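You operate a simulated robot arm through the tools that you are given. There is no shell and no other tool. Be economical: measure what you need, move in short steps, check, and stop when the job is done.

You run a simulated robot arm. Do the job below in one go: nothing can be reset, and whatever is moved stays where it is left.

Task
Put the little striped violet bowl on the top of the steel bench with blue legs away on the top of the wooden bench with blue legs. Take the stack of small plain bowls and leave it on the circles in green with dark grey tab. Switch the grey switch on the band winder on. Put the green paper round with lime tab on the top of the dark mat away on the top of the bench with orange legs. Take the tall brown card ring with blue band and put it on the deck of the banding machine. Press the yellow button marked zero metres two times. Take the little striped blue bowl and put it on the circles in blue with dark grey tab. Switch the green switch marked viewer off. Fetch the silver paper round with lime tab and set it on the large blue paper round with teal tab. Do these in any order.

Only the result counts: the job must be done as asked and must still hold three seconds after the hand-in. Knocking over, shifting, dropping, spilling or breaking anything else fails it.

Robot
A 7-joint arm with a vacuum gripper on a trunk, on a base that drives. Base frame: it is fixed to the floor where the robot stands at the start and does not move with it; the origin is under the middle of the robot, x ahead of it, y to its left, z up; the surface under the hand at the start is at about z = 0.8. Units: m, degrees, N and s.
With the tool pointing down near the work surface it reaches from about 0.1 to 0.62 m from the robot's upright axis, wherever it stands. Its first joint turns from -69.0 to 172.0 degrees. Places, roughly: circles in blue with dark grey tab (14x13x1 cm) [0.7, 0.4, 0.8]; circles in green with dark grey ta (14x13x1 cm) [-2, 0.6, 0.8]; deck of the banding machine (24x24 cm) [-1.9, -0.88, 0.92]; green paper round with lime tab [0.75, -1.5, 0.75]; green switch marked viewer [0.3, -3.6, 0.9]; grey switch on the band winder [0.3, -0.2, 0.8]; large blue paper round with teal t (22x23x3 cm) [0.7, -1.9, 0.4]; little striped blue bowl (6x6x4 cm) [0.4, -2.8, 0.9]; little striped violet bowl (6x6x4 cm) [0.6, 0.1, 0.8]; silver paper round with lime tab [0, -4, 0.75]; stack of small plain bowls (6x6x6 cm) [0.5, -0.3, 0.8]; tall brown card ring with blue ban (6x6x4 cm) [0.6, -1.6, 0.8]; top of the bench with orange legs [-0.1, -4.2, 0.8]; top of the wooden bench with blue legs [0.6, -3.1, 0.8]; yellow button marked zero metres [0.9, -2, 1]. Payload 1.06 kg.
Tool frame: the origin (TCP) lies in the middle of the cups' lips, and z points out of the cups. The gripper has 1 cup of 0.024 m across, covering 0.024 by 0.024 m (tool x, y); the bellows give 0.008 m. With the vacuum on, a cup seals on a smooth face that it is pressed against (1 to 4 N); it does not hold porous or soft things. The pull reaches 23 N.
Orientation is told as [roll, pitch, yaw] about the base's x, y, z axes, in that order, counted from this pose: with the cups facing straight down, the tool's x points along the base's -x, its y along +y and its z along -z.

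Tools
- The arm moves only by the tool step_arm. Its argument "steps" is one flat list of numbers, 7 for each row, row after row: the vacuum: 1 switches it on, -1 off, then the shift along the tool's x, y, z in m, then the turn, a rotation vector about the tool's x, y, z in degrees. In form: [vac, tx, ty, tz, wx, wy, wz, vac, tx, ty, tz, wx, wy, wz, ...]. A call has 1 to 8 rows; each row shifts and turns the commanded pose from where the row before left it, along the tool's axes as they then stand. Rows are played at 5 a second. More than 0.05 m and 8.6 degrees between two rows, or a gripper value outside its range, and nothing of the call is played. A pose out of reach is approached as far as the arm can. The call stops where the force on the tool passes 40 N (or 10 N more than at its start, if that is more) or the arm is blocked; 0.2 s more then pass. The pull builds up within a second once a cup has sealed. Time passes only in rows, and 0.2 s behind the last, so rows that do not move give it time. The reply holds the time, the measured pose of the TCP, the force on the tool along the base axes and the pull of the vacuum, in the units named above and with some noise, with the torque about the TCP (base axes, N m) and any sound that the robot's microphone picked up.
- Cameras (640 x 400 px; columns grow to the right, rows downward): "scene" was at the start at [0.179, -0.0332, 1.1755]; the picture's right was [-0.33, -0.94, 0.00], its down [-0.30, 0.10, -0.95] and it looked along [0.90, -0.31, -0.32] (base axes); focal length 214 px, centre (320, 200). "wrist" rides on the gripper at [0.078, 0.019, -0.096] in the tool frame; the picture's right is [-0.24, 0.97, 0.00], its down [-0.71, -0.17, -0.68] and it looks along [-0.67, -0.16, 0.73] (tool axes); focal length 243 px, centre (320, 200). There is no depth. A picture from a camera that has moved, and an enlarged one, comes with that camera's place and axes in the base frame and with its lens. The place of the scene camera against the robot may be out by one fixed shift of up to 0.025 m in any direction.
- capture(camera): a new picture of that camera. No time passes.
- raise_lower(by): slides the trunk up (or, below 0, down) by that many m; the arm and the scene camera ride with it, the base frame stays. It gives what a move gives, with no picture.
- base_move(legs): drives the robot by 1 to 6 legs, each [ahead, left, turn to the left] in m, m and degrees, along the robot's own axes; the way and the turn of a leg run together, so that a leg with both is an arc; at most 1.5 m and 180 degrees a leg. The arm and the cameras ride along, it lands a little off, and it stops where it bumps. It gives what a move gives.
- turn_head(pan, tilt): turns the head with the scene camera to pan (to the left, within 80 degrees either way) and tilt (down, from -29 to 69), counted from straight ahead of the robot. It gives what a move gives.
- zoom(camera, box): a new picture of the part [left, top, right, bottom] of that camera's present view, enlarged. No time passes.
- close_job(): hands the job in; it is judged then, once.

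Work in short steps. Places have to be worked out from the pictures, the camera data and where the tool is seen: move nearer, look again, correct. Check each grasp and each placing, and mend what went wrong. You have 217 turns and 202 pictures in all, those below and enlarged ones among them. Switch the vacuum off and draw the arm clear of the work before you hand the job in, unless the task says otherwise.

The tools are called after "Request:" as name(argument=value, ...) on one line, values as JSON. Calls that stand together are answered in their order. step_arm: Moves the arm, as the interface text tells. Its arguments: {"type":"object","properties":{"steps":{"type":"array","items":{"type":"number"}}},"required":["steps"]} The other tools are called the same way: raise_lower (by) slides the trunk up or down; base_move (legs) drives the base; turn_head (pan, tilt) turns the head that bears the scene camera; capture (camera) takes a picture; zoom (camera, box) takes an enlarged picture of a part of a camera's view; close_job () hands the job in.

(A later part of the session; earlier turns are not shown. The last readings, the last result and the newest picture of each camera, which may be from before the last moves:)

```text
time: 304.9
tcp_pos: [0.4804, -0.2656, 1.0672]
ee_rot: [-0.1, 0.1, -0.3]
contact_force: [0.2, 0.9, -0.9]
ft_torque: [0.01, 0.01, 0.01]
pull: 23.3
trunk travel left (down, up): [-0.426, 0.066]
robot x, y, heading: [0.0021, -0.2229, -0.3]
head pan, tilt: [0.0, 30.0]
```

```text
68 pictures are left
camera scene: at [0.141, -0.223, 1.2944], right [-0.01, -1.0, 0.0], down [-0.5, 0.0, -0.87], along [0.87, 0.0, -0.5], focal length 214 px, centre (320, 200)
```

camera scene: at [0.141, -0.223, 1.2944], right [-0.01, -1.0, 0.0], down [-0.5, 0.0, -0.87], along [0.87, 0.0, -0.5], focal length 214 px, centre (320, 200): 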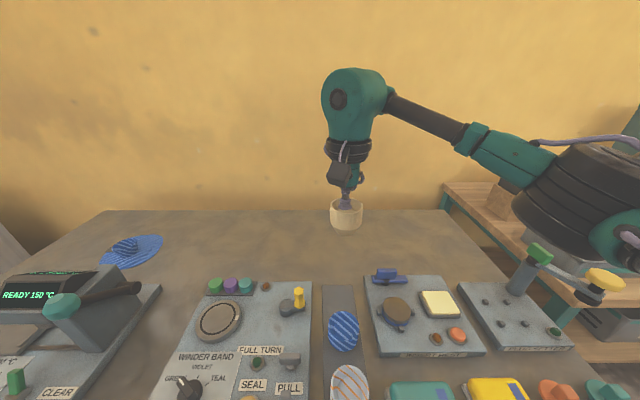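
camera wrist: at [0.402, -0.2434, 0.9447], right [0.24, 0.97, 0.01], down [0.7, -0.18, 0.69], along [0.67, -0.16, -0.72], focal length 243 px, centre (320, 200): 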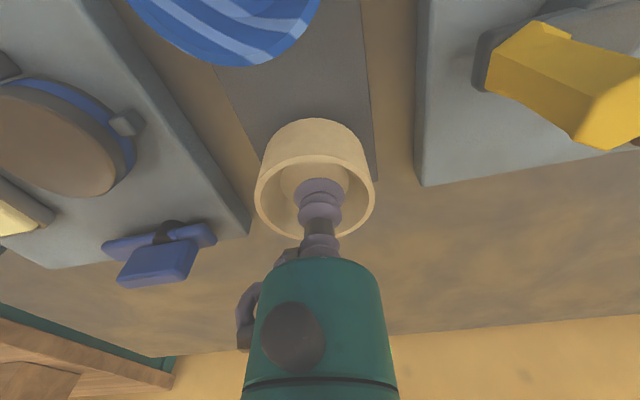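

The whole stack is held. Back out, tuck, and turn around to find the green circles at (-2, 0.6).

Request:
step_arm(steps=[1, 0.04, 0.01, -0.01, 0, 0, 0, 1, 0.04, 0.01, 0, 0, 0, 0, 1, 0.02, 0.01, 0, 0, 0, 0])

Request:
base_move(legs=[[-0.45, 0, 0]])

Request:
base_move(legs=[[0, 0, 150]])

Request:
turn_head(pan=0, tilt=25)

Request:
capture(camera="scene")

Request:
turn_head(pan=60, tilt=20)

Request:
capture(camera="scene")

```text
time: 305.7
tcp_pos: [0.382, -0.238, 1.0783]
ee_rot: [-0.2, 0.2, -0.2]
contact_force: [-0.2, 0.5, -1.5]
ft_torque: [0.0, 0.0, -0.03]
pull: 22.7
trunk travel left (down, up): [-0.426, 0.066]
robot x, y, heading: [-0.0016, -0.2188, -0.5]
head pan, tilt: [0.0, 30.0]
```

```text
time: 308.4
tcp_pos: [-0.069, -0.2337, 1.0792]
ee_rot: [-0.2, 0.2, 0.5]
contact_force: [-0.3, 0.5, -0.7]
ft_torque: [0.04, -0.03, -0.01]
pull: 22.7
trunk travel left (down, up): [-0.426, 0.066]
robot x, y, heading: [-0.4497, -0.2198, 0.4]
head pan, tilt: [0.0, 30.0]
```

```text
time: 315.1
tcp_pos: [-0.7885, -0.0389, 1.0787]
ee_rot: [-0.1, 0.2, 154.4]
contact_force: [-0.3, 0.8, -1.0]
ft_torque: [-0.04, -0.01, 0.04]
pull: 23.1
trunk travel left (down, up): [-0.426, 0.066]
robot x, y, heading: [-0.4485, -0.2211, 154.4]
head pan, tilt: [0.0, 30.0]
```

```text
time: 315.8
tcp_pos: [-0.788, -0.0399, 1.0793]
ee_rot: [-0.1, 0.1, 154.5]
contact_force: [0.5, -0.1, -1.4]
ft_torque: [0.0, -0.02, -0.01]
pull: 23.1
trunk travel left (down, up): [-0.426, 0.066]
robot x, y, heading: [-0.451, -0.2204, 154.3]
head pan, tilt: [0.0, 25.0]
```

```text
67 pictures are left
camera scene: at [-0.6002, -0.1568, 1.3024], right [0.43, 0.9, 0.0], down [0.38, -0.18, -0.91], along [-0.82, 0.39, -0.42], focal length 214 px, centre (320, 200)
```

scene: 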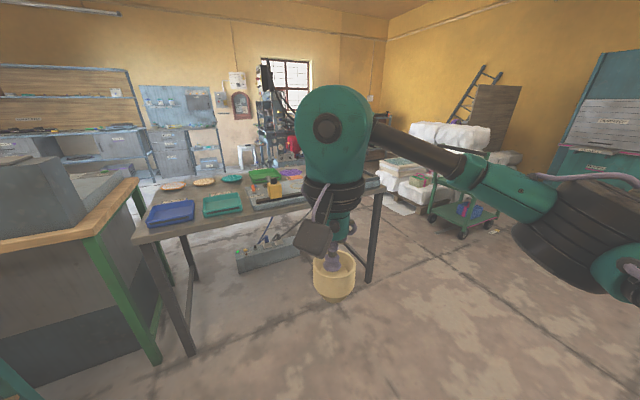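

```text
time: 317.1
tcp_pos: [-0.7875, -0.0402, 1.0784]
ee_rot: [-0.3, 0.3, 154.6]
contact_force: [-0.1, 0.5, -1.5]
ft_torque: [-0.02, -0.03, 0.03]
pull: 22.6
trunk travel left (down, up): [-0.426, 0.066]
robot x, y, heading: [-0.4489, -0.2208, 154.3]
head pan, tilt: [60.0, 20.0]
```

```text
66 pictures are left
camera scene: at [-0.594, -0.2491, 1.3105], right [-0.56, 0.83, 0.0], down [0.28, 0.19, -0.94], along [-0.78, -0.53, -0.34], focal length 214 px, centre (320, 200)
```

scene: 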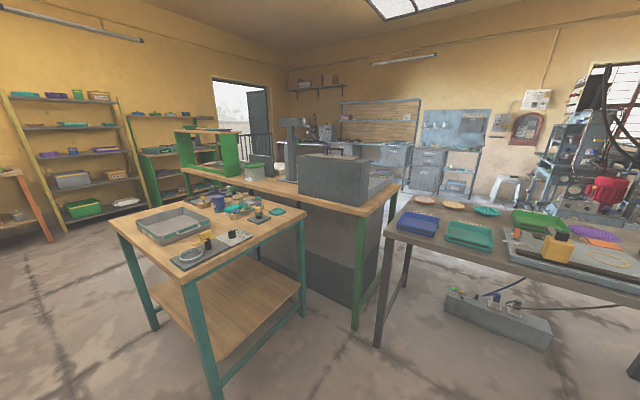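

Request:
turn_head(pan=10, tilt=25)

Request:
zoom(camera="scene", box=[150, 130, 450, 270])

Request:
capture(camera="wrist")

```text
time: 318.3
tcp_pos: [-0.789, -0.0415, 1.0782]
ee_rot: [-0.3, 0.2, 154.5]
contact_force: [0.7, -1.3, -1.3]
ft_torque: [0.02, -0.02, -0.03]
pull: 22.9
trunk travel left (down, up): [-0.426, 0.066]
robot x, y, heading: [-0.4569, -0.2186, 154.4]
head pan, tilt: [10.0, 25.0]
```

```text
2.13 times, centred on (300, 200) of scene
camera zoom: at [-0.6058, -0.1719, 1.3024], right [0.27, 0.96, 0.0], down [0.41, -0.11, -0.91], along [-0.87, 0.24, -0.42], focal length 458 px, centre (363, 200)
```

zoom: 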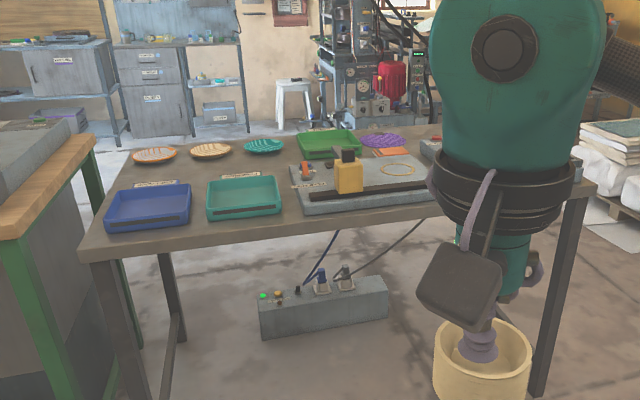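

```text
64 pictures are left
camera wrist: at [-0.7273, -0.0906, 1.1742], right [-0.63, -0.78, 0.0], down [-0.57, 0.46, 0.68], along [-0.53, 0.43, -0.73], focal length 243 px, centre (320, 200)
```

wrist: 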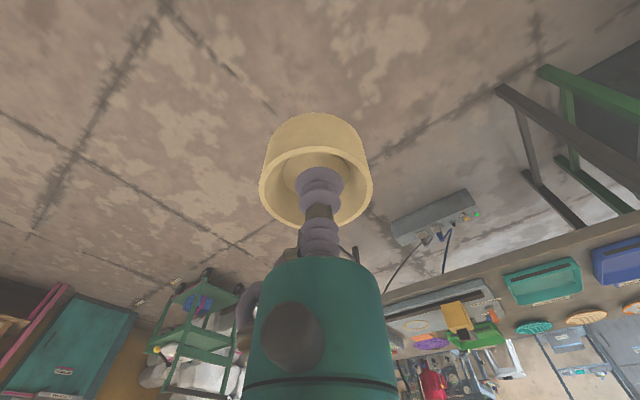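

The steel-grey table's near edge is at x≈-1.54. I go to a stand in front of the spot at y≈0.55, facing -x.

Request:
base_move(legs=[[0, 0, 25.6], [0.45, -0.75, 0]])

Request:
turn_head(pan=15, tilt=30)

Request:
capture(camera="scene")

Request:
capture(camera="wrist")

```text
time: 326.4
tcp_pos: [-1.265, 0.545, 1.0784]
ee_rot: [-0.2, 0.2, 178.5]
contact_force: [-0.8, -0.2, -1.8]
ft_torque: [0.03, -0.02, -0.01]
pull: 22.8
trunk travel left (down, up): [-0.426, 0.066]
robot x, y, heading: [-0.8842, 0.5195, 178.3]
head pan, tilt: [10.0, 25.0]
```

```text
time: 327.1
tcp_pos: [-1.2651, 0.5463, 1.0796]
ee_rot: [-0.2, 0.2, 178.6]
contact_force: [0.0, 0.0, -1.9]
ft_torque: [0.01, -0.04, -0.01]
pull: 23.1
trunk travel left (down, up): [-0.426, 0.066]
robot x, y, heading: [-0.8839, 0.5204, 178.4]
head pan, tilt: [15.0, 30.0]
```

```text
63 pictures are left
camera scene: at [-1.0439, 0.4972, 1.2944], right [-0.23, 0.97, 0.0], down [0.49, 0.12, -0.87], along [-0.84, -0.2, -0.5], focal length 214 px, centre (320, 200)
```

scene: 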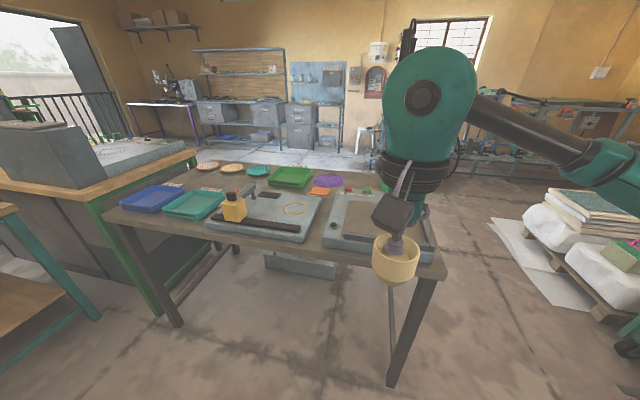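

```text
62 pictures are left
camera wrist: at [-1.1887, 0.5255, 1.1742], right [-0.26, -0.97, 0.0], down [-0.71, 0.19, 0.68], along [-0.66, 0.18, -0.73], focal length 243 px, centre (320, 200)
```

wrist: 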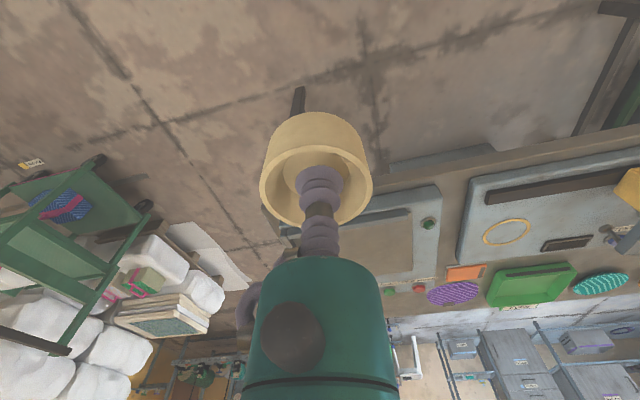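

Request:
step_arm(steps=[1, 0, 0.04, 0, 0, 0, 0, 1, 0, 0.04, 0, 0, 0, 0, 1, 0, 0.04, 0, 0, 0, 0, 1, 0, 0.04, 0, 0, 0, 0, 1, 0, 0.04, 0, 0, 0, 0, 1, 0, 0, 0, 0, 0, 0])

Request:
turn_head(pan=-10, tilt=30)

Request:
capture(camera="scene")

Request:
capture(camera="wrist")

```text
time: 328.5
tcp_pos: [-1.2701, 0.3463, 1.079]
ee_rot: [-0.2, 0.2, 178.5]
contact_force: [-0.1, -0.1, -1.4]
ft_torque: [0.0, -0.01, -0.02]
pull: 22.9
trunk travel left (down, up): [-0.426, 0.066]
robot x, y, heading: [-0.8839, 0.5205, 178.4]
head pan, tilt: [15.0, 30.0]
```

```text
time: 329.4
tcp_pos: [-1.2707, 0.3451, 1.0784]
ee_rot: [-0.3, 0.2, 178.5]
contact_force: [-1.5, 0.5, -1.4]
ft_torque: [0.0, 0.01, -0.01]
pull: 23.2
trunk travel left (down, up): [-0.426, 0.066]
robot x, y, heading: [-0.887, 0.521, 178.8]
head pan, tilt: [-10.0, 30.0]
```

```text
61 pictures are left
camera scene: at [-1.0445, 0.5362, 1.2944], right [0.2, 0.98, 0.0], down [0.49, -0.1, -0.87], along [-0.85, 0.17, -0.5], focal length 214 px, centre (320, 200)
```

scene: 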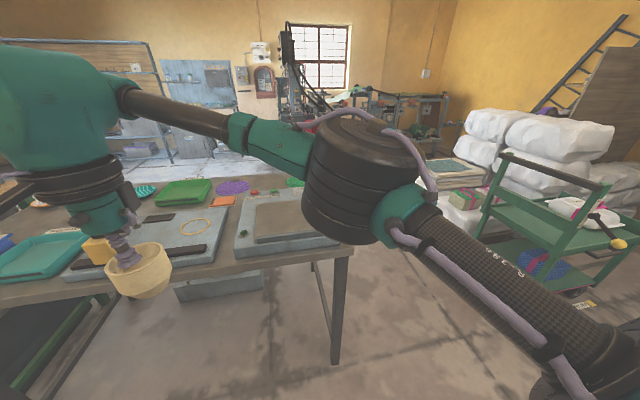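

```text
60 pictures are left
camera wrist: at [-1.1941, 0.3251, 1.1739], right [-0.26, -0.97, 0.0], down [-0.71, 0.19, 0.68], along [-0.66, 0.18, -0.73], focal length 243 px, centre (320, 200)
```

wrist: 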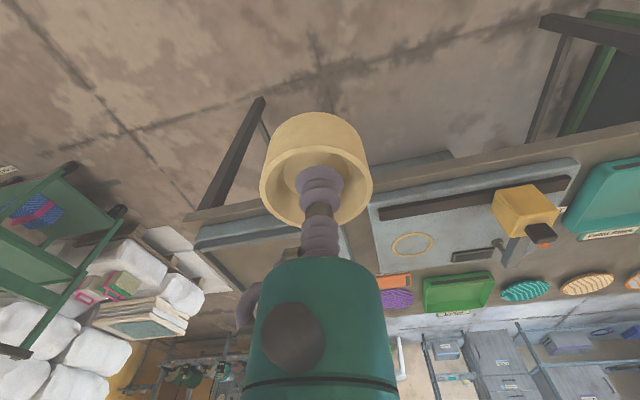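

The target is hidden behind the elbow. I recentre the arm and drive forward; the wrist camera will see it.

Request:
step_arm(steps=[1, 0, -0.04, 0, 0, 0, 0, 1, 0, -0.04, 0, 0, 0, 0, 1, 0, -0.04, 0, 0, 0, 0, 1, 0, -0.04, 0, 0, 0, 0, 1, 0, -0.03, 0, 0, 0, 0])

Request:
base_move(legs=[[0.38, 0, 1.3]])

Request:
capture(camera="wrist")

Request:
capture(camera="scene")

```text
time: 330.6
tcp_pos: [-1.2647, 0.5382, 1.0777]
ee_rot: [-0.2, 0.2, 178.5]
contact_force: [-0.7, -0.1, -1.9]
ft_torque: [0.0, 0.01, 0.0]
pull: 22.8
trunk travel left (down, up): [-0.426, 0.066]
robot x, y, heading: [-0.8806, 0.5178, 178.5]
head pan, tilt: [-10.0, 30.0]
```

```text
time: 333.0
tcp_pos: [-1.6585, 0.5374, 1.0786]
ee_rot: [-0.2, 0.3, 179.7]
contact_force: [-0.2, -0.3, -1.1]
ft_torque: [0.02, -0.05, -0.02]
pull: 23.2
trunk travel left (down, up): [-0.426, 0.066]
robot x, y, heading: [-1.2807, 0.5223, 179.6]
head pan, tilt: [-10.0, 30.0]
```

```text
59 pictures are left
camera wrist: at [-1.5815, 0.5184, 1.1734], right [-0.24, -0.97, 0.0], down [-0.71, 0.17, 0.68], along [-0.66, 0.17, -0.73], focal length 243 px, centre (320, 200)
```

wrist: 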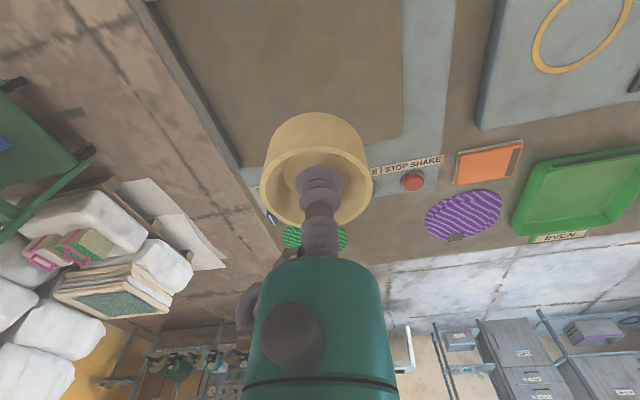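

```text
58 pictures are left
camera scene: at [-1.4374, 0.5405, 1.2943], right [0.18, 0.98, 0.0], down [0.49, -0.09, -0.87], along [-0.85, 0.16, -0.5], focal length 214 px, centre (320, 200)
```

scene: 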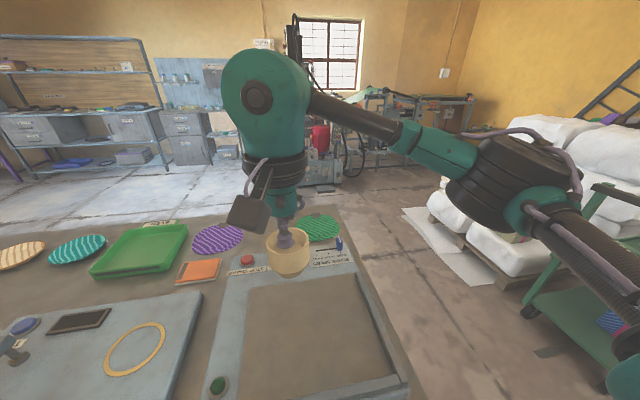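

Green circles at about (-2.04, 0.655). I lower the trunk 0.1 m for reach and drive closer.

Request:
raise_lower(by=-0.08)

Request:
base_move(legs=[[0.15, -0.09, 0]])

Request:
capture(camera="wrist")

Request:
capture(camera="scene")

```text
time: 334.2
tcp_pos: [-1.6572, 0.5377, 0.9985]
ee_rot: [-0.1, 0.0, 179.6]
contact_force: [0.0, -0.3, -0.7]
ft_torque: [0.03, 0.01, 0.01]
pull: 23.4
trunk travel left (down, up): [-0.346, 0.146]
robot x, y, heading: [-1.2764, 0.5302, 179.2]
head pan, tilt: [-10.0, 30.0]
```

```text
time: 335.4
tcp_pos: [-1.7347, 0.5355, 0.9984]
ee_rot: [-0.1, 0.2, -179.9]
contact_force: [0.3, 0.8, -1.2]
ft_torque: [-0.06, -0.01, -0.03]
pull: 22.9
trunk travel left (down, up): [-0.346, 0.146]
robot x, y, heading: [-1.3521, 0.5271, 180.3]
head pan, tilt: [-10.0, 30.0]
stopped in leg 1: the robot was blocked; the commanded pose is now the measured one
```

```text
57 pictures are left
camera wrist: at [-1.6577, 0.5179, 1.0934], right [-0.23, -0.97, 0.0], down [-0.71, 0.17, 0.68], along [-0.66, 0.16, -0.73], focal length 243 px, centre (320, 200)
```

wrist: 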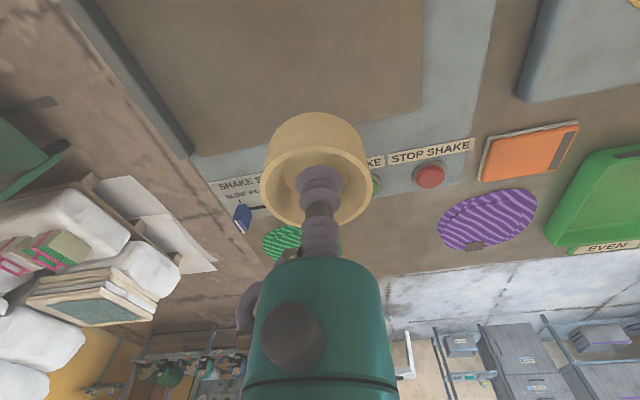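

```text
56 pictures are left
camera scene: at [-1.5441, 0.5412, 1.2059], right [0.18, 0.98, 0.0], down [0.49, -0.09, -0.87], along [-0.85, 0.15, -0.5], focal length 214 px, centre (320, 200)
```

scene: 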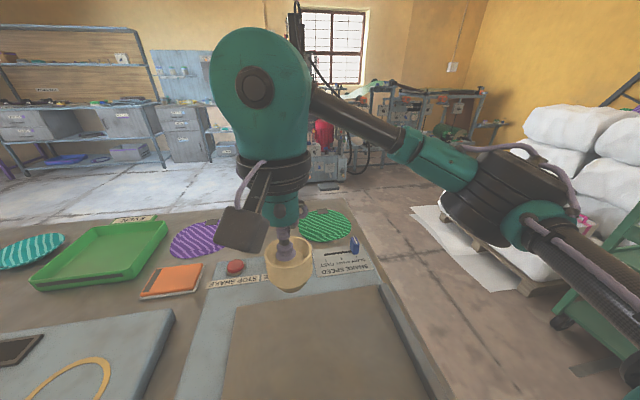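

The base bumped the table leg. I'll go around to the table's end (y side) and approach facing -y.

Request:
base_move(legs=[[-0.3, 0, 0], [0, -0.7, 0]])

Request:
turn_head(pan=30, tilt=25)

Request:
capture(camera="scene")

Request:
turn_head(pan=-20, tilt=25)

Request:
capture(camera="scene")

```text
time: 343.5
tcp_pos: [-1.4424, 1.2127, 0.998]
ee_rot: [-0.2, 0.3, -179.2]
contact_force: [0.7, 0.0, -1.5]
ft_torque: [-0.03, 0.01, -0.01]
pull: 22.8
trunk travel left (down, up): [-0.346, 0.146]
robot x, y, heading: [-1.0591, 1.2086, -179.5]
head pan, tilt: [-10.0, 30.0]
```

```text
time: 344.5
tcp_pos: [-1.4428, 1.2133, 0.9979]
ee_rot: [-0.2, 0.3, -179.2]
contact_force: [0.5, 0.3, -1.4]
ft_torque: [0.01, -0.02, 0.0]
pull: 22.8
trunk travel left (down, up): [-0.346, 0.146]
robot x, y, heading: [-1.0622, 1.2079, -179.4]
head pan, tilt: [30.0, 25.0]
```

```text
55 pictures are left
camera scene: at [-1.2422, 1.1591, 1.2139], right [-0.51, 0.86, 0.0], down [0.36, 0.22, -0.91], along [-0.78, -0.46, -0.42], focal length 214 px, centre (320, 200)
```

scene: 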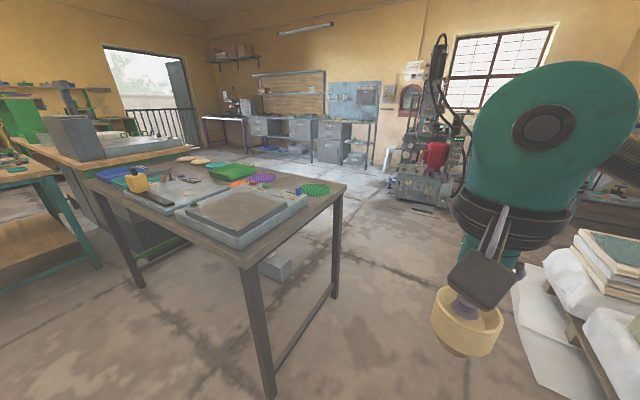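

```text
time: 345.7
tcp_pos: [-1.4432, 1.213, 0.9982]
ee_rot: [-0.2, 0.2, -179.2]
contact_force: [-0.9, 1.1, -2.0]
ft_torque: [0.03, 0.01, -0.06]
pull: 22.8
trunk travel left (down, up): [-0.346, 0.146]
robot x, y, heading: [-1.0594, 1.2106, -179.7]
head pan, tilt: [-20.0, 25.0]
```

```text
54 pictures are left
camera scene: at [-1.2498, 1.2365, 1.2139], right [0.33, 0.94, 0.0], down [0.4, -0.14, -0.91], along [-0.86, 0.3, -0.42], focal length 214 px, centre (320, 200)
```

scene: 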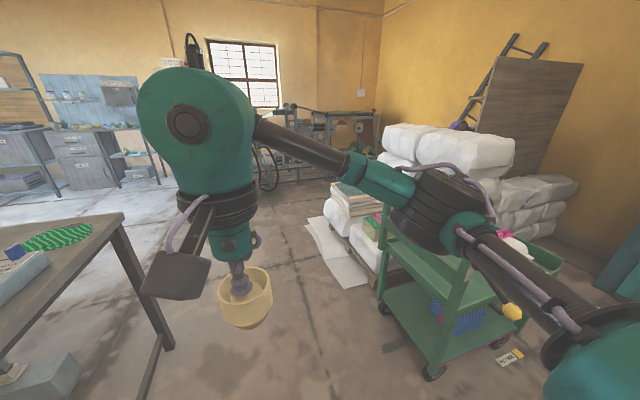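

Room between table end and cart is enough. Drive ahead, then turn toward the corner.

Request:
base_move(legs=[[0.62, 0, 0], [0, 0, 48]])

Request:
base_move(legs=[[0.08, 0, 0]])

Request:
capture(camera="wrist")

```text
time: 351.4
tcp_pos: [-1.9513, 0.93, 0.9981]
ee_rot: [-0.3, 0.3, -132.4]
contact_force: [0.2, 1.1, -1.5]
ft_torque: [0.02, 0.0, 0.02]
pull: 22.8
trunk travel left (down, up): [-0.346, 0.146]
robot x, y, heading: [-1.688, 1.2011, -132.7]
head pan, tilt: [-20.0, 25.0]
```

```text
time: 352.4
tcp_pos: [-2.0069, 0.8712, 0.9967]
ee_rot: [-0.3, 0.2, -132.3]
contact_force: [0.9, -0.3, -0.6]
ft_torque: [0.01, 0.0, -0.01]
pull: 23.3
trunk travel left (down, up): [-0.346, 0.146]
robot x, y, heading: [-1.7442, 1.1484, -132.5]
head pan, tilt: [-20.0, 25.0]
```

```text
53 pictures are left
camera wrist: at [-1.9412, 0.9157, 1.0933], right [0.56, -0.83, 0.0], down [-0.6, -0.41, 0.68], along [-0.57, -0.38, -0.73], focal length 243 px, centre (320, 200)
```

wrist: 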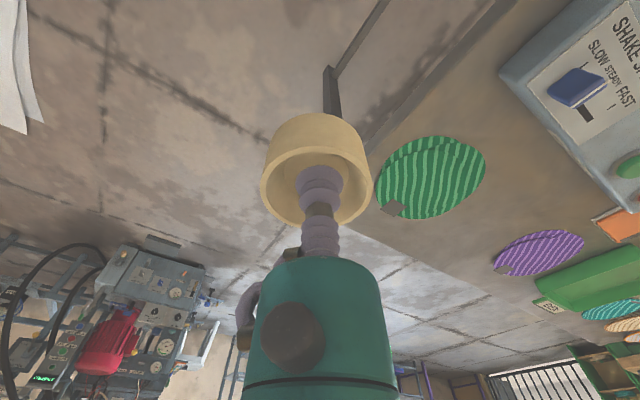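

Green circles' centre at (-2.036, 0.65). Move the stack over it.

Request:
step_arm(steps=[1, -0.0366, 0.0254, 0, 0, 0, 0, 1, -0.0366, 0.0254, 0, 0, 0, 0, 1, -0.0366, 0.0254, 0, 0, 0, 0, 1, -0.0366, 0.0254, 0, 0, 0, 0, 1, -0.0366, 0.0254, 0, 0, 0, 0, 1, 0, 0, 0.04, 0, 0, 0, 1, 0, 0, 0, 0, 0, 0])

Request:
capture(camera="wrist")

Request:
turn_head(pan=0, tilt=35)

Request:
capture(camera="scene")

```text
time: 354.1
tcp_pos: [-2.0318, 0.6732, 0.951]
ee_rot: [-0.2, 0.2, -132.3]
contact_force: [-0.2, 0.9, -1.3]
ft_torque: [-0.01, -0.01, -0.01]
pull: 22.8
out of reach, approached as far as the arm can: row 5
trunk travel left (down, up): [-0.346, 0.146]
robot x, y, heading: [-1.7435, 1.1475, -132.6]
head pan, tilt: [-20.0, 25.0]
```

```text
52 pictures are left
camera wrist: at [-1.9659, 0.7184, 1.0479], right [0.56, -0.83, 0.0], down [-0.6, -0.41, 0.68], along [-0.57, -0.38, -0.73], focal length 243 px, centre (320, 200)
```

wrist: 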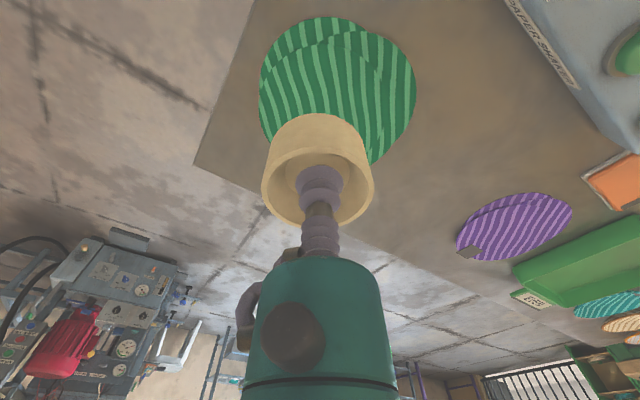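

```text
time: 354.9
tcp_pos: [-2.032, 0.6725, 0.9536]
ee_rot: [-0.3, 0.2, -132.3]
contact_force: [0.3, -0.2, -1.4]
ft_torque: [0.02, -0.01, 0.01]
pull: 22.9
trunk travel left (down, up): [-0.346, 0.146]
robot x, y, heading: [-1.7454, 1.1455, -132.8]
head pan, tilt: [0.0, 35.0]
```

```text
51 pictures are left
camera scene: at [-1.8751, 1.0121, 1.1981], right [-0.74, 0.68, 0.0], down [0.39, 0.42, -0.82], along [-0.55, -0.6, -0.57], focal length 214 px, centre (320, 200)
```

scene: 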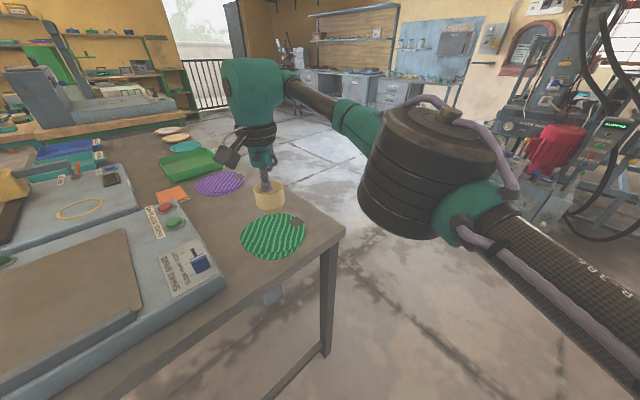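

Nearly centred; lower and shift 1.6 cm.

Request:
step_arm(steps=[1, 0, 0, 0.03, 0, 0, 0, 1, -0.005, 0.006, 0.02, 0, 0, 0, 1, -0.005, 0.006, 0.015, 0, 0, 0, 1, 0, 0, 0.01, 0, 0, 0, 1, 0, 0, 0, 0, 0, 0])

Request:
zoom(camera="scene", box=[200, 160, 340, 280])

```text
time: 356.1
tcp_pos: [-2.0286, 0.6578, 0.879]
ee_rot: [-0.3, 0.2, -132.4]
contact_force: [-0.3, 0.5, -0.9]
ft_torque: [0.03, -0.02, 0.0]
pull: 22.7
trunk travel left (down, up): [-0.346, 0.146]
robot x, y, heading: [-1.7411, 1.1477, -132.5]
head pan, tilt: [0.0, 35.0]
```

```text
3.33 times, centred on (270, 220) of scene
camera zoom: at [-1.875, 1.0121, 1.1981], right [-0.74, 0.68, 0.0], down [0.39, 0.42, -0.82], along [-0.55, -0.6, -0.57], focal length 715 px, centre (487, 133)
```

zoom: 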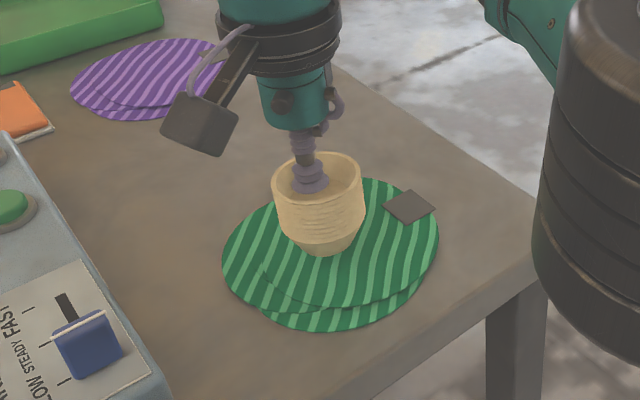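

Will land near the centre. Lower in fine steps.

Request:
step_arm(steps=[1, 0, 0, 0.012, 0, 0, 0, 1, 0, 0, 0.006, 0, 0, 0, 1, 0, 0, 0.004, 0, 0, 0, 1, 0, 0, 0.003, 0, 0, 0, 1, 0, 0, 0, 0, 0, 0])

```text
time: 357.3
tcp_pos: [-2.0291, 0.6583, 0.8578]
ee_rot: [-0.2, 0.1, -132.3]
contact_force: [3.0, 1.2, 18.9]
ft_torque: [-0.17, 0.13, 0.07]
pull: 23.4
trunk travel left (down, up): [-0.346, 0.146]
robot x, y, heading: [-1.7427, 1.1497, -132.4]
head pan, tilt: [0.0, 35.0]
```

Contact. Release and rise.

Request:
step_arm(steps=[1, 0, 0, -0.003, 0, 0, 0, -1, 0, 0, 0, 0, 0, 0, -1, 0, 0, 0, 0, 0, 0, -1, 0, 0, 0, 0, 0, 0, -1, 0, 0, 0, 0, 0, 0, -1, 0, 0, -0.008, 0, 0, 0, -1, 0, 0, -0.03, 0, 0, 0, -1, 0, 0, -0.04, 0, 0, 0])

Request:
zoom(camera="scene", box=[200, 160, 340, 280])

```text
time: 359.1
tcp_pos: [-2.028, 0.6576, 0.9374]
ee_rot: [-0.2, 0.3, -132.3]
contact_force: [0.2, 0.1, 0.8]
ft_torque: [0.02, 0.0, 0.02]
pull: 0.1
trunk travel left (down, up): [-0.346, 0.146]
robot x, y, heading: [-1.7427, 1.1488, -132.3]
head pan, tilt: [0.0, 35.0]
```

```text
3.33 times, centred on (270, 220) of scene
camera zoom: at [-1.8748, 1.0123, 1.1981], right [-0.74, 0.68, 0.0], down [0.39, 0.42, -0.82], along [-0.55, -0.6, -0.57], focal length 715 px, centre (487, 133)
```

zoom: 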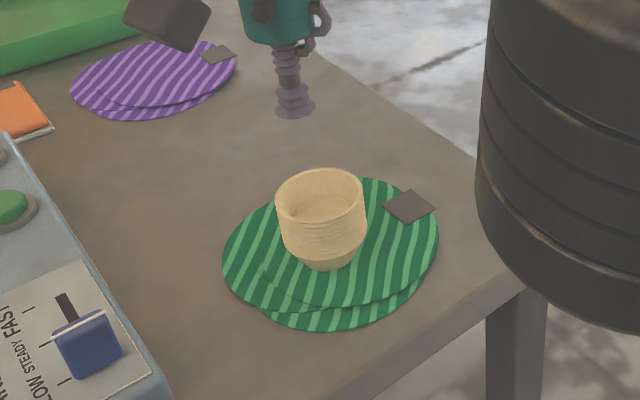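

Stack is on the green circles. Last item: the card ring. Lift clear, back away and drive to the aisle.

Request:
step_arm(steps=[-1, 0, 0, -0.045, 0, 0, 0, -1, 0.02, 0, -0.04, 0, 0, 0, -1, 0.04, 0, -0.02, 0, 0, 0, -1, 0.045, 0, 0, 0, 0, 0, -1, 0.045, 0, 0, 0, 0, 0])

Request:
base_move(legs=[[-0.15, 0, 0], [0, 0, 132.5]])

Request:
base_move(legs=[[1.25, 0, 0], [0, -1.45, 0], [0, -1.4, 0]])

Request:
turn_head(pan=0, tilt=35)

Request:
capture(camera="scene")

```text
time: 360.3
tcp_pos: [-1.9354, 0.773, 1.0344]
ee_rot: [-0.2, 0.1, -132.4]
contact_force: [-0.2, -0.2, -0.1]
ft_torque: [0.0, 0.04, -0.02]
pull: 0.0
out of reach, approached as far as the arm can: row 1
trunk travel left (down, up): [-0.346, 0.146]
robot x, y, heading: [-1.7417, 1.1477, -132.5]
head pan, tilt: [0.0, 35.0]
```

```text
time: 367.2
tcp_pos: [-1.2375, 1.3806, 1.0346]
ee_rot: [-0.2, 0.2, 1.8]
contact_force: [-0.5, 0.4, -0.4]
ft_torque: [-0.03, -0.03, 0.03]
pull: 0.0
trunk travel left (down, up): [-0.346, 0.146]
robot x, y, heading: [-1.6381, 1.256, 1.6]
head pan, tilt: [0.0, 35.0]
```

```text
time: 398.2
tcp_pos: [0.1847, -1.4249, 1.0335]
ee_rot: [-0.2, 0.2, 3.2]
contact_force: [-1.0, -0.8, 0.5]
ft_torque: [0.0, 0.04, 0.0]
pull: 0.0
trunk travel left (down, up): [-0.346, 0.146]
robot x, y, heading: [-0.2168, -1.5555, 3.0]
head pan, tilt: [0.0, 35.0]
```

```text
time: 398.8
tcp_pos: [0.1841, -1.4239, 1.0338]
ee_rot: [-0.3, 0.2, 3.0]
contact_force: [-0.2, -0.1, -0.4]
ft_torque: [0.0, -0.01, -0.02]
pull: 0.0
trunk travel left (down, up): [-0.346, 0.146]
robot x, y, heading: [-0.2183, -1.5578, 3.1]
head pan, tilt: [0.0, 35.0]
```

```text
48 pictures are left
camera scene: at [-0.0483, -1.5492, 1.1981], right [0.05, -1.0, 0.0], down [-0.57, -0.03, -0.82], along [0.82, 0.04, -0.57], focal length 214 px, centre (320, 200)
```

scene: 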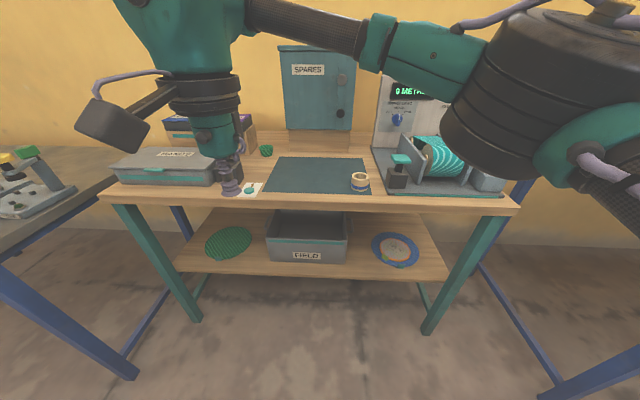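

Request:
base_move(legs=[[0, -0.06, -3]])

Request:
step_arm(steps=[-1, 0, -0.04, 0, 0, 0, 0, -1, 0, -0.04, 0, 0, 0, 0, -1, 0, -0.04, 0, 0, 0, 0, -1, 0, -0.03, 0, 0, 0, 0, -1, -0.04, 0, 0, 0, 0, 0, -1, -0.04, 0, 0, 0, 0, 0, -1, -0.04, 0, 0, 0, 0, 0, -1, 0, 0, 0, 0, 0, 0])

Request:
capture(camera="wrist")

```text
time: 400.0
tcp_pos: [0.1918, -1.5048, 1.0351]
ee_rot: [-0.3, 0.3, 0.3]
contact_force: [-0.6, -0.8, 0.3]
ft_torque: [-0.03, 0.0, -0.01]
pull: 0.1
trunk travel left (down, up): [-0.346, 0.146]
robot x, y, heading: [-0.2158, -1.6164, 0.1]
head pan, tilt: [0.0, 35.0]
```

```text
time: 401.8
tcp_pos: [0.314, -1.6574, 1.0357]
ee_rot: [-0.3, 0.3, 0.3]
contact_force: [0.2, -0.9, 0.8]
ft_torque: [0.04, 0.0, 0.04]
pull: 0.0
trunk travel left (down, up): [-0.346, 0.146]
robot x, y, heading: [-0.2175, -1.6155, 0.5]
head pan, tilt: [0.0, 35.0]
```

```text
47 pictures are left
camera wrist: at [0.235, -1.6372, 1.1317], right [0.23, 0.97, -0.01], down [0.71, -0.16, 0.68], along [0.66, -0.16, -0.73], focal length 243 px, centre (320, 200)
```

wrist: 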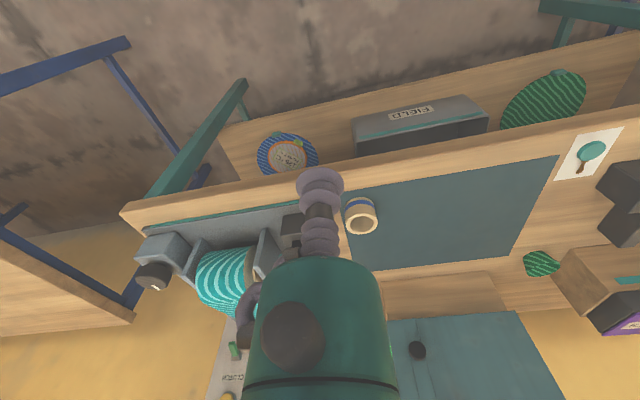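

Ring top centre (0.548, -1.643), only ~2–3 cm behind the bench edge, so a horizontal side grasp works. I roll the tool 90° then pitch it forward ~85°.

Request:
step_arm(steps=[-1, 0, 0, 0, 0, 0, 8.5, -1, 0, 0, 0, 0, 0, 8.5, -1, 0, 0, 0, 0, 0, 8.5, -1, 0, 0, 0, 0, 0, 8.5, -1, 0, 0, 0, 0, 0, 8.5, -1, 0, 0, 0, 0, 0, 8.5, -1, 0, 0, 0, 0, 0, 8.5, -1, 0, 0, 0, 0, 0, 8.5])

Request:
step_arm(steps=[-1, 0, 0, 0, 0, 0, 8.5, -1, 0, 0, 0, 0, 0, 8.5, -1, 0, 0, 0, 0, 0, 5, -1, 0, 0, 0, -8.5, 0, 0, -1, 0, 0, 0, -8.5, 0, 0, -1, 0, 0, 0, -8.5, 0, 0, -1, 0, 0, 0, -8.5, 0, 0, -1, 0, 0, 0, -8.5, 0, 0])

```text
time: 403.6
tcp_pos: [0.3124, -1.6538, 1.0352]
ee_rot: [-0.3, -0.2, -67.9]
contact_force: [0.0, 0.5, 0.3]
ft_torque: [0.0, 0.03, 0.01]
pull: 0.1
trunk travel left (down, up): [-0.346, 0.146]
robot x, y, heading: [-0.2141, -1.615, 0.2]
head pan, tilt: [0.0, 35.0]
```

```text
time: 405.4
tcp_pos: [0.3111, -1.6558, 1.0346]
ee_rot: [42.5, -0.3, -89.6]
contact_force: [0.7, -0.3, 0.1]
ft_torque: [0.01, -0.03, -0.02]
pull: 0.0
trunk travel left (down, up): [-0.346, 0.146]
robot x, y, heading: [-0.2133, -1.6171, -0.0]
head pan, tilt: [0.0, 35.0]
```

Good: tool points toward +x. Continue to 85°.

Request:
step_arm(steps=[-1, 0, 0, 0, -8.5, 0, 0, -1, 0, 0, 0, -8.5, 0, 0, -1, 0, 0, 0, -8.5, 0, 0, -1, 0, 0, 0, -8.5, 0, 0, -1, 0, 0, 0, -8.5, 0, 0, -1, 0, 0, 0, 0, 0, 0])

Request:
capture(camera="wrist")

Request:
capture(camera="scene")

```text
time: 406.8
tcp_pos: [0.3108, -1.6546, 1.0344]
ee_rot: [84.9, -0.2, -89.7]
contact_force: [-0.2, -0.2, 0.8]
ft_torque: [0.05, -0.02, 0.0]
pull: 0.1
trunk travel left (down, up): [-0.346, 0.146]
robot x, y, heading: [-0.2103, -1.6187, 0.1]
head pan, tilt: [0.0, 35.0]
```

```text
46 pictures are left
camera wrist: at [0.2168, -1.5757, 1.0609], right [0.09, -0.23, 0.97], down [-0.69, -0.71, -0.11], along [0.71, -0.66, -0.22], focal length 243 px, centre (320, 200)
```

wrist: 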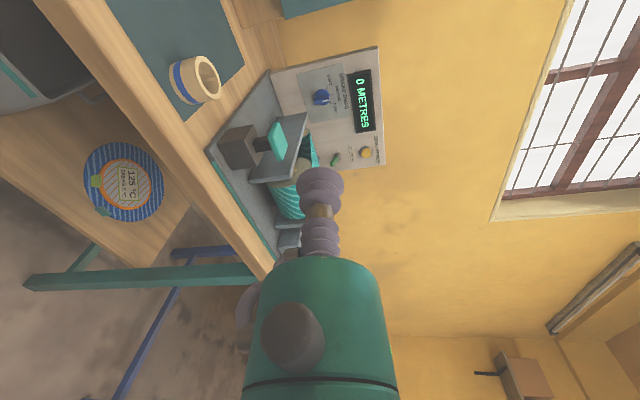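

```text
45 pictures are left
camera scene: at [-0.0463, -1.6193, 1.1981], right [0.0, -1.0, 0.0], down [-0.57, 0.0, -0.82], along [0.82, 0.0, -0.57], focal length 214 px, centre (320, 200)
```

scene: 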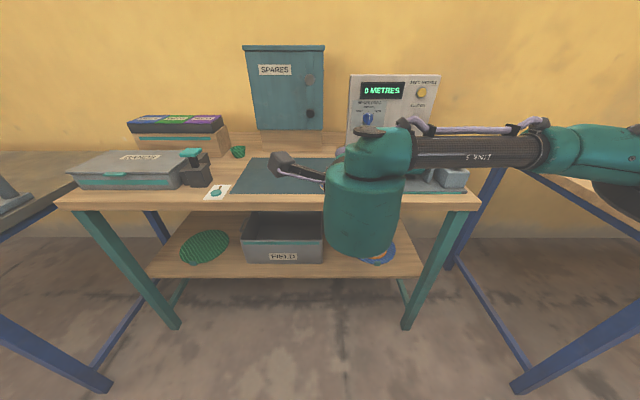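

Ring confirmed at (0.55, -1.641). Lower the horizontal tool to z≈0.839 in front of the bench edge.

Request:
step_arm(steps=[-1, 0.0026, -0.039, 0.0034, 0, 0, 0, -1, 0.0026, -0.039, 0.0034, 0, 0, 0, -1, 0.0026, -0.039, 0.0034, 0, 0, 0, -1, 0.0026, -0.039, 0.0034, 0, 0, 0, -1, 0.0026, -0.039, 0.0034, 0, 0, 0, -1, 0, 0, 0, 0, 0, 0])

Request:
capture(camera="wrist")

```text
time: 408.2
tcp_pos: [0.3137, -1.6416, 0.8379]
ee_rot: [84.9, -0.2, -89.6]
contact_force: [-0.5, -0.5, 0.4]
ft_torque: [0.03, -0.01, -0.01]
pull: 0.1
trunk travel left (down, up): [-0.346, 0.146]
robot x, y, heading: [-0.2115, -1.6138, 0.1]
head pan, tilt: [0.0, 35.0]
```

```text
44 pictures are left
camera wrist: at [0.2185, -1.5625, 0.8656], right [0.09, -0.23, 0.97], down [-0.69, -0.71, -0.11], along [0.71, -0.66, -0.22], focal length 243 px, centre (320, 200)
```

wrist: 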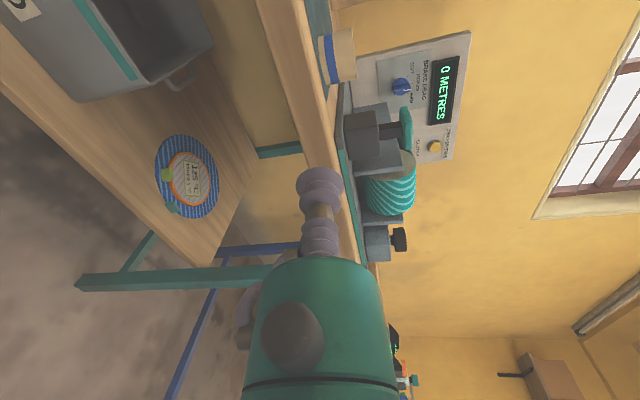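

Ring spans z≈0.817–0.863 with the blue band low; I aim the cup at z≈0.848, y≈-1.640 and advance to ~3 cm short.

Request:
step_arm(steps=[-1, 0.0005, 0.0062, 0.042, 0, 0, 0, -1, 0.0005, 0.0062, 0.042, 0, 0, 0, -1, 0.0005, 0.0062, 0.042, 0, 0, 0, -1, 0.0005, 0.0062, 0.042, 0, 0, 0, -1, 0, 0, 0, 0, 0, 0])

Request:
capture(camera="wrist")

Request:
capture(camera="scene")

```text
time: 409.4
tcp_pos: [0.4822, -1.641, 0.8471]
ee_rot: [84.8, -0.1, -89.8]
contact_force: [0.5, 0.3, -0.7]
ft_torque: [0.01, -0.02, 0.03]
pull: 0.0
trunk travel left (down, up): [-0.346, 0.146]
robot x, y, heading: [-0.2137, -1.6173, 0.3]
head pan, tilt: [0.0, 35.0]
```

```text
43 pictures are left
camera wrist: at [0.3862, -1.562, 0.8746], right [0.09, -0.23, 0.97], down [-0.69, -0.71, -0.11], along [0.71, -0.66, -0.22], focal length 243 px, centre (320, 200)
```

wrist: 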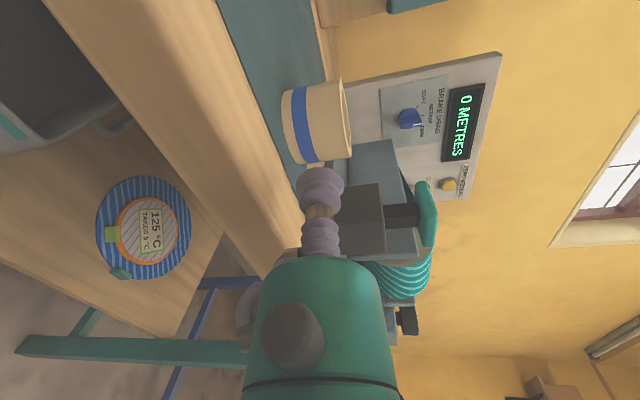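

```text
42 pictures are left
camera scene: at [-0.0464, -1.6191, 1.1981], right [0.0, -1.0, 0.0], down [-0.57, 0.0, -0.82], along [0.82, 0.0, -0.57], focal length 214 px, centre (320, 200)
```

scene: 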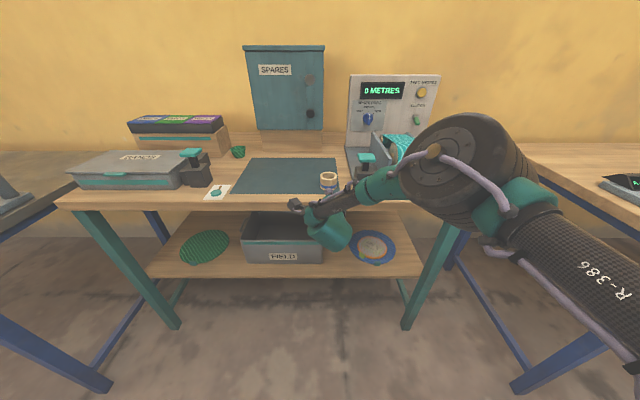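

Centred. Advance with vacuum on in small steps.

Request:
step_arm(steps=[1, 0.001, 0.004, 0.025, 0, 0, 0, 1, 0, 0.001, 0.006, 0, 0, 0, 1, 0, 0.0005, 0.004, 0, 0, 0, 1, 0, 0.0005, 0.004, 0, 0, 0, 1, 0, 0, 0, 0, 0, 0])

Request:
capture(camera="wrist")

```text
time: 410.6
tcp_pos: [0.5205, -1.6391, 0.851]
ee_rot: [84.9, -0.2, -89.6]
contact_force: [-0.3, -0.1, 0.8]
ft_torque: [0.02, -0.01, 0.03]
pull: 0.0
trunk travel left (down, up): [-0.346, 0.146]
robot x, y, heading: [-0.2163, -1.6165, 0.2]
head pan, tilt: [0.0, 35.0]
```

```text
41 pictures are left
camera wrist: at [0.4255, -1.5599, 0.8776], right [0.09, -0.23, 0.97], down [-0.69, -0.71, -0.11], along [0.71, -0.66, -0.22], focal length 243 px, centre (320, 200)
```

wrist: 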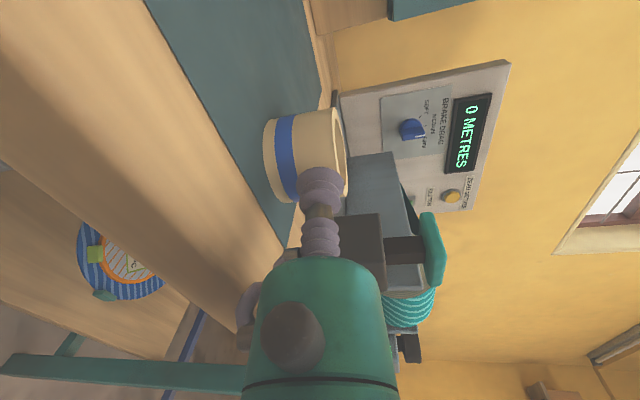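

Request:
step_arm(steps=[1, 0.001, 0.0002, 0.003, 0, 0, 0, 1, 0, 0.0002, 0.003, 0, 0, 0, 1, 0, 0.0002, 0.002, 0, 0, 0, 1, 0, 0, 0, 0, 0, 0])

```text
time: 411.6
tcp_pos: [0.5279, -1.6367, 0.8502]
ee_rot: [84.9, -0.2, -89.6]
contact_force: [-0.7, -0.3, 0.2]
ft_torque: [-0.01, -0.02, 0.01]
pull: 0.0
trunk travel left (down, up): [-0.346, 0.146]
robot x, y, heading: [-0.216, -1.6151, 0.0]
head pan, tilt: [0.0, 35.0]
```

Request:
zoom(camera="wrist", box=[220, 80, 400, 240])

Request:
zoom(camera="scene", box=[280, 150, 400, 230])

```text
2.50 times, centred on (310, 160) of wrist
camera zoom: at [0.4335, -1.5582, 0.8777], right [0.09, -0.23, 0.97], down [-0.69, -0.71, -0.11], along [0.71, -0.66, -0.22], focal length 606 px, centre (345, 300)
```

zoom: 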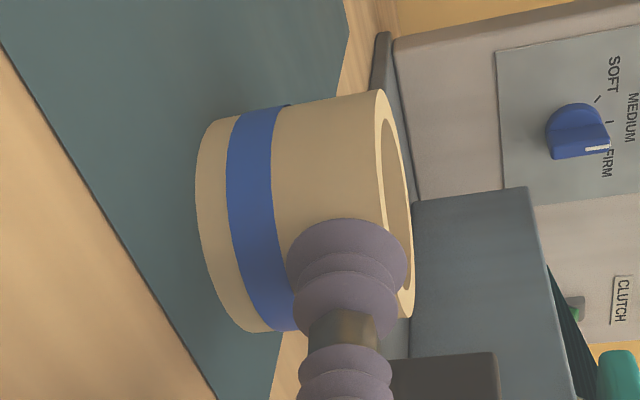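

```text
5.00 times, centred on (340, 190) of scene
camera zoom: at [-0.0464, -1.6191, 1.1981], right [0.0, -1.0, 0.0], down [-0.57, 0.0, -0.82], along [0.82, 0.0, -0.57], focal length 1072 px, centre (220, 250)
```

zoom: 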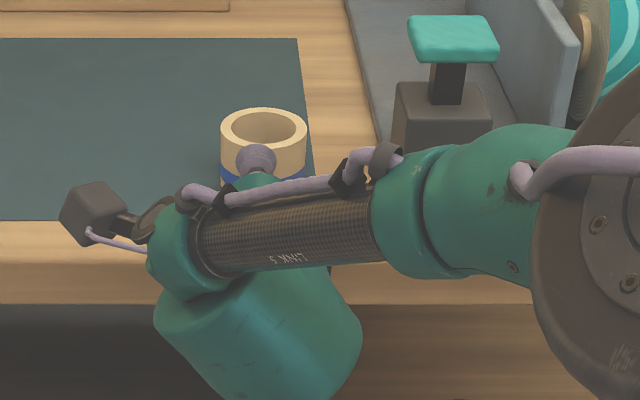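

The cup sits between the band and the rim, slightly high and left; adjust 2–3 mm and press further.

Request:
step_arm(steps=[1, -0.002, -0.003, 0.002, 0, 0, 0, 1, 0, 0.0002, 0.003, 0, 0, 0, 1, 0, 0.0002, 0.003, 0, 0, 0, 1, 0, 0, 0, 0, 0, 0])

```text
time: 412.6
tcp_pos: [0.5344, -1.64, 0.8483]
ee_rot: [84.9, -0.1, -89.7]
contact_force: [0.1, 0.8, 1.4]
ft_torque: [-0.03, -0.1, 0.0]
pull: 22.8
trunk travel left (down, up): [-0.346, 0.146]
robot x, y, heading: [-0.2151, -1.6206, 0.3]
head pan, tilt: [0.0, 35.0]
```

Sealed (22.8 N). Lift straight up.

Request:
step_arm(steps=[1, 0, 0.006, -0.0005, 0, 0, 0, 1, 0, 0.02, -0.0018, 0, 0, 0, 1, 0, 0.035, -0.003, 0, 0, 0, 1, 0, 0.035, -0.003, 0, 0, 0, 1, 0, 0.035, -0.003, 0, 0, 0, 1, 0, 0, 0, 0, 0, 0])

Request:
capture(camera="scene")

```text
time: 414.0
tcp_pos: [0.5369, -1.6349, 0.9778]
ee_rot: [84.8, -0.2, -89.7]
contact_force: [0.6, -0.6, -0.5]
ft_torque: [0.05, -0.04, 0.0]
pull: 22.9
trunk travel left (down, up): [-0.346, 0.146]
robot x, y, heading: [-0.214, -1.6187, 0.4]
head pan, tilt: [0.0, 35.0]
```

```text
38 pictures are left
camera scene: at [-0.0463, -1.6191, 1.1981], right [0.0, -1.0, 0.0], down [-0.57, 0.0, -0.82], along [0.82, 0.0, -0.57], focal length 214 px, centre (320, 200)
```

scene: 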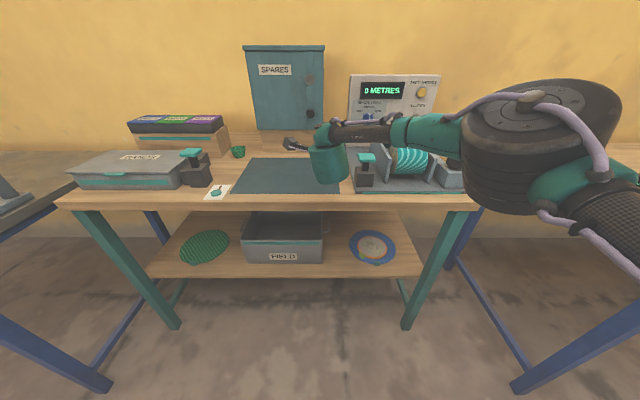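

Ring held. Retract; I plan to go around to the far (-x) side of the banding machine's bench. First tuck and look toward it from here.

Request:
step_arm(steps=[1, 0, 0.012, -0.04, 0, 0, 0, 1, 0, 0.012, -0.04, 0, 0, 0, 1, 0, 0.012, -0.04, 0, 0, 0, 1, 0, 0.012, -0.04, 0, 0, 0, 1, 0, 0, 0, 0, 0, 0])

Request:
base_move(legs=[[-0.2, 0, 0], [0, 1.4, 0], [0, 1.45, 0]])

```text
time: 415.2
tcp_pos: [0.3795, -1.6384, 1.0431]
ee_rot: [84.7, -0.1, -89.7]
contact_force: [-0.1, -0.5, -0.6]
ft_torque: [0.02, -0.02, 0.0]
pull: 22.4
trunk travel left (down, up): [-0.346, 0.146]
robot x, y, heading: [-0.2167, -1.6214, 0.3]
head pan, tilt: [0.0, 35.0]
```

```text
time: 440.8
tcp_pos: [0.1884, 1.139, 1.0418]
ee_rot: [84.8, -0.2, -90.6]
contact_force: [-0.2, -0.3, -0.4]
ft_torque: [-0.02, 0.0, 0.03]
pull: 22.7
trunk travel left (down, up): [-0.346, 0.146]
robot x, y, heading: [-0.4079, 1.1673, -0.9]
head pan, tilt: [0.0, 35.0]
```

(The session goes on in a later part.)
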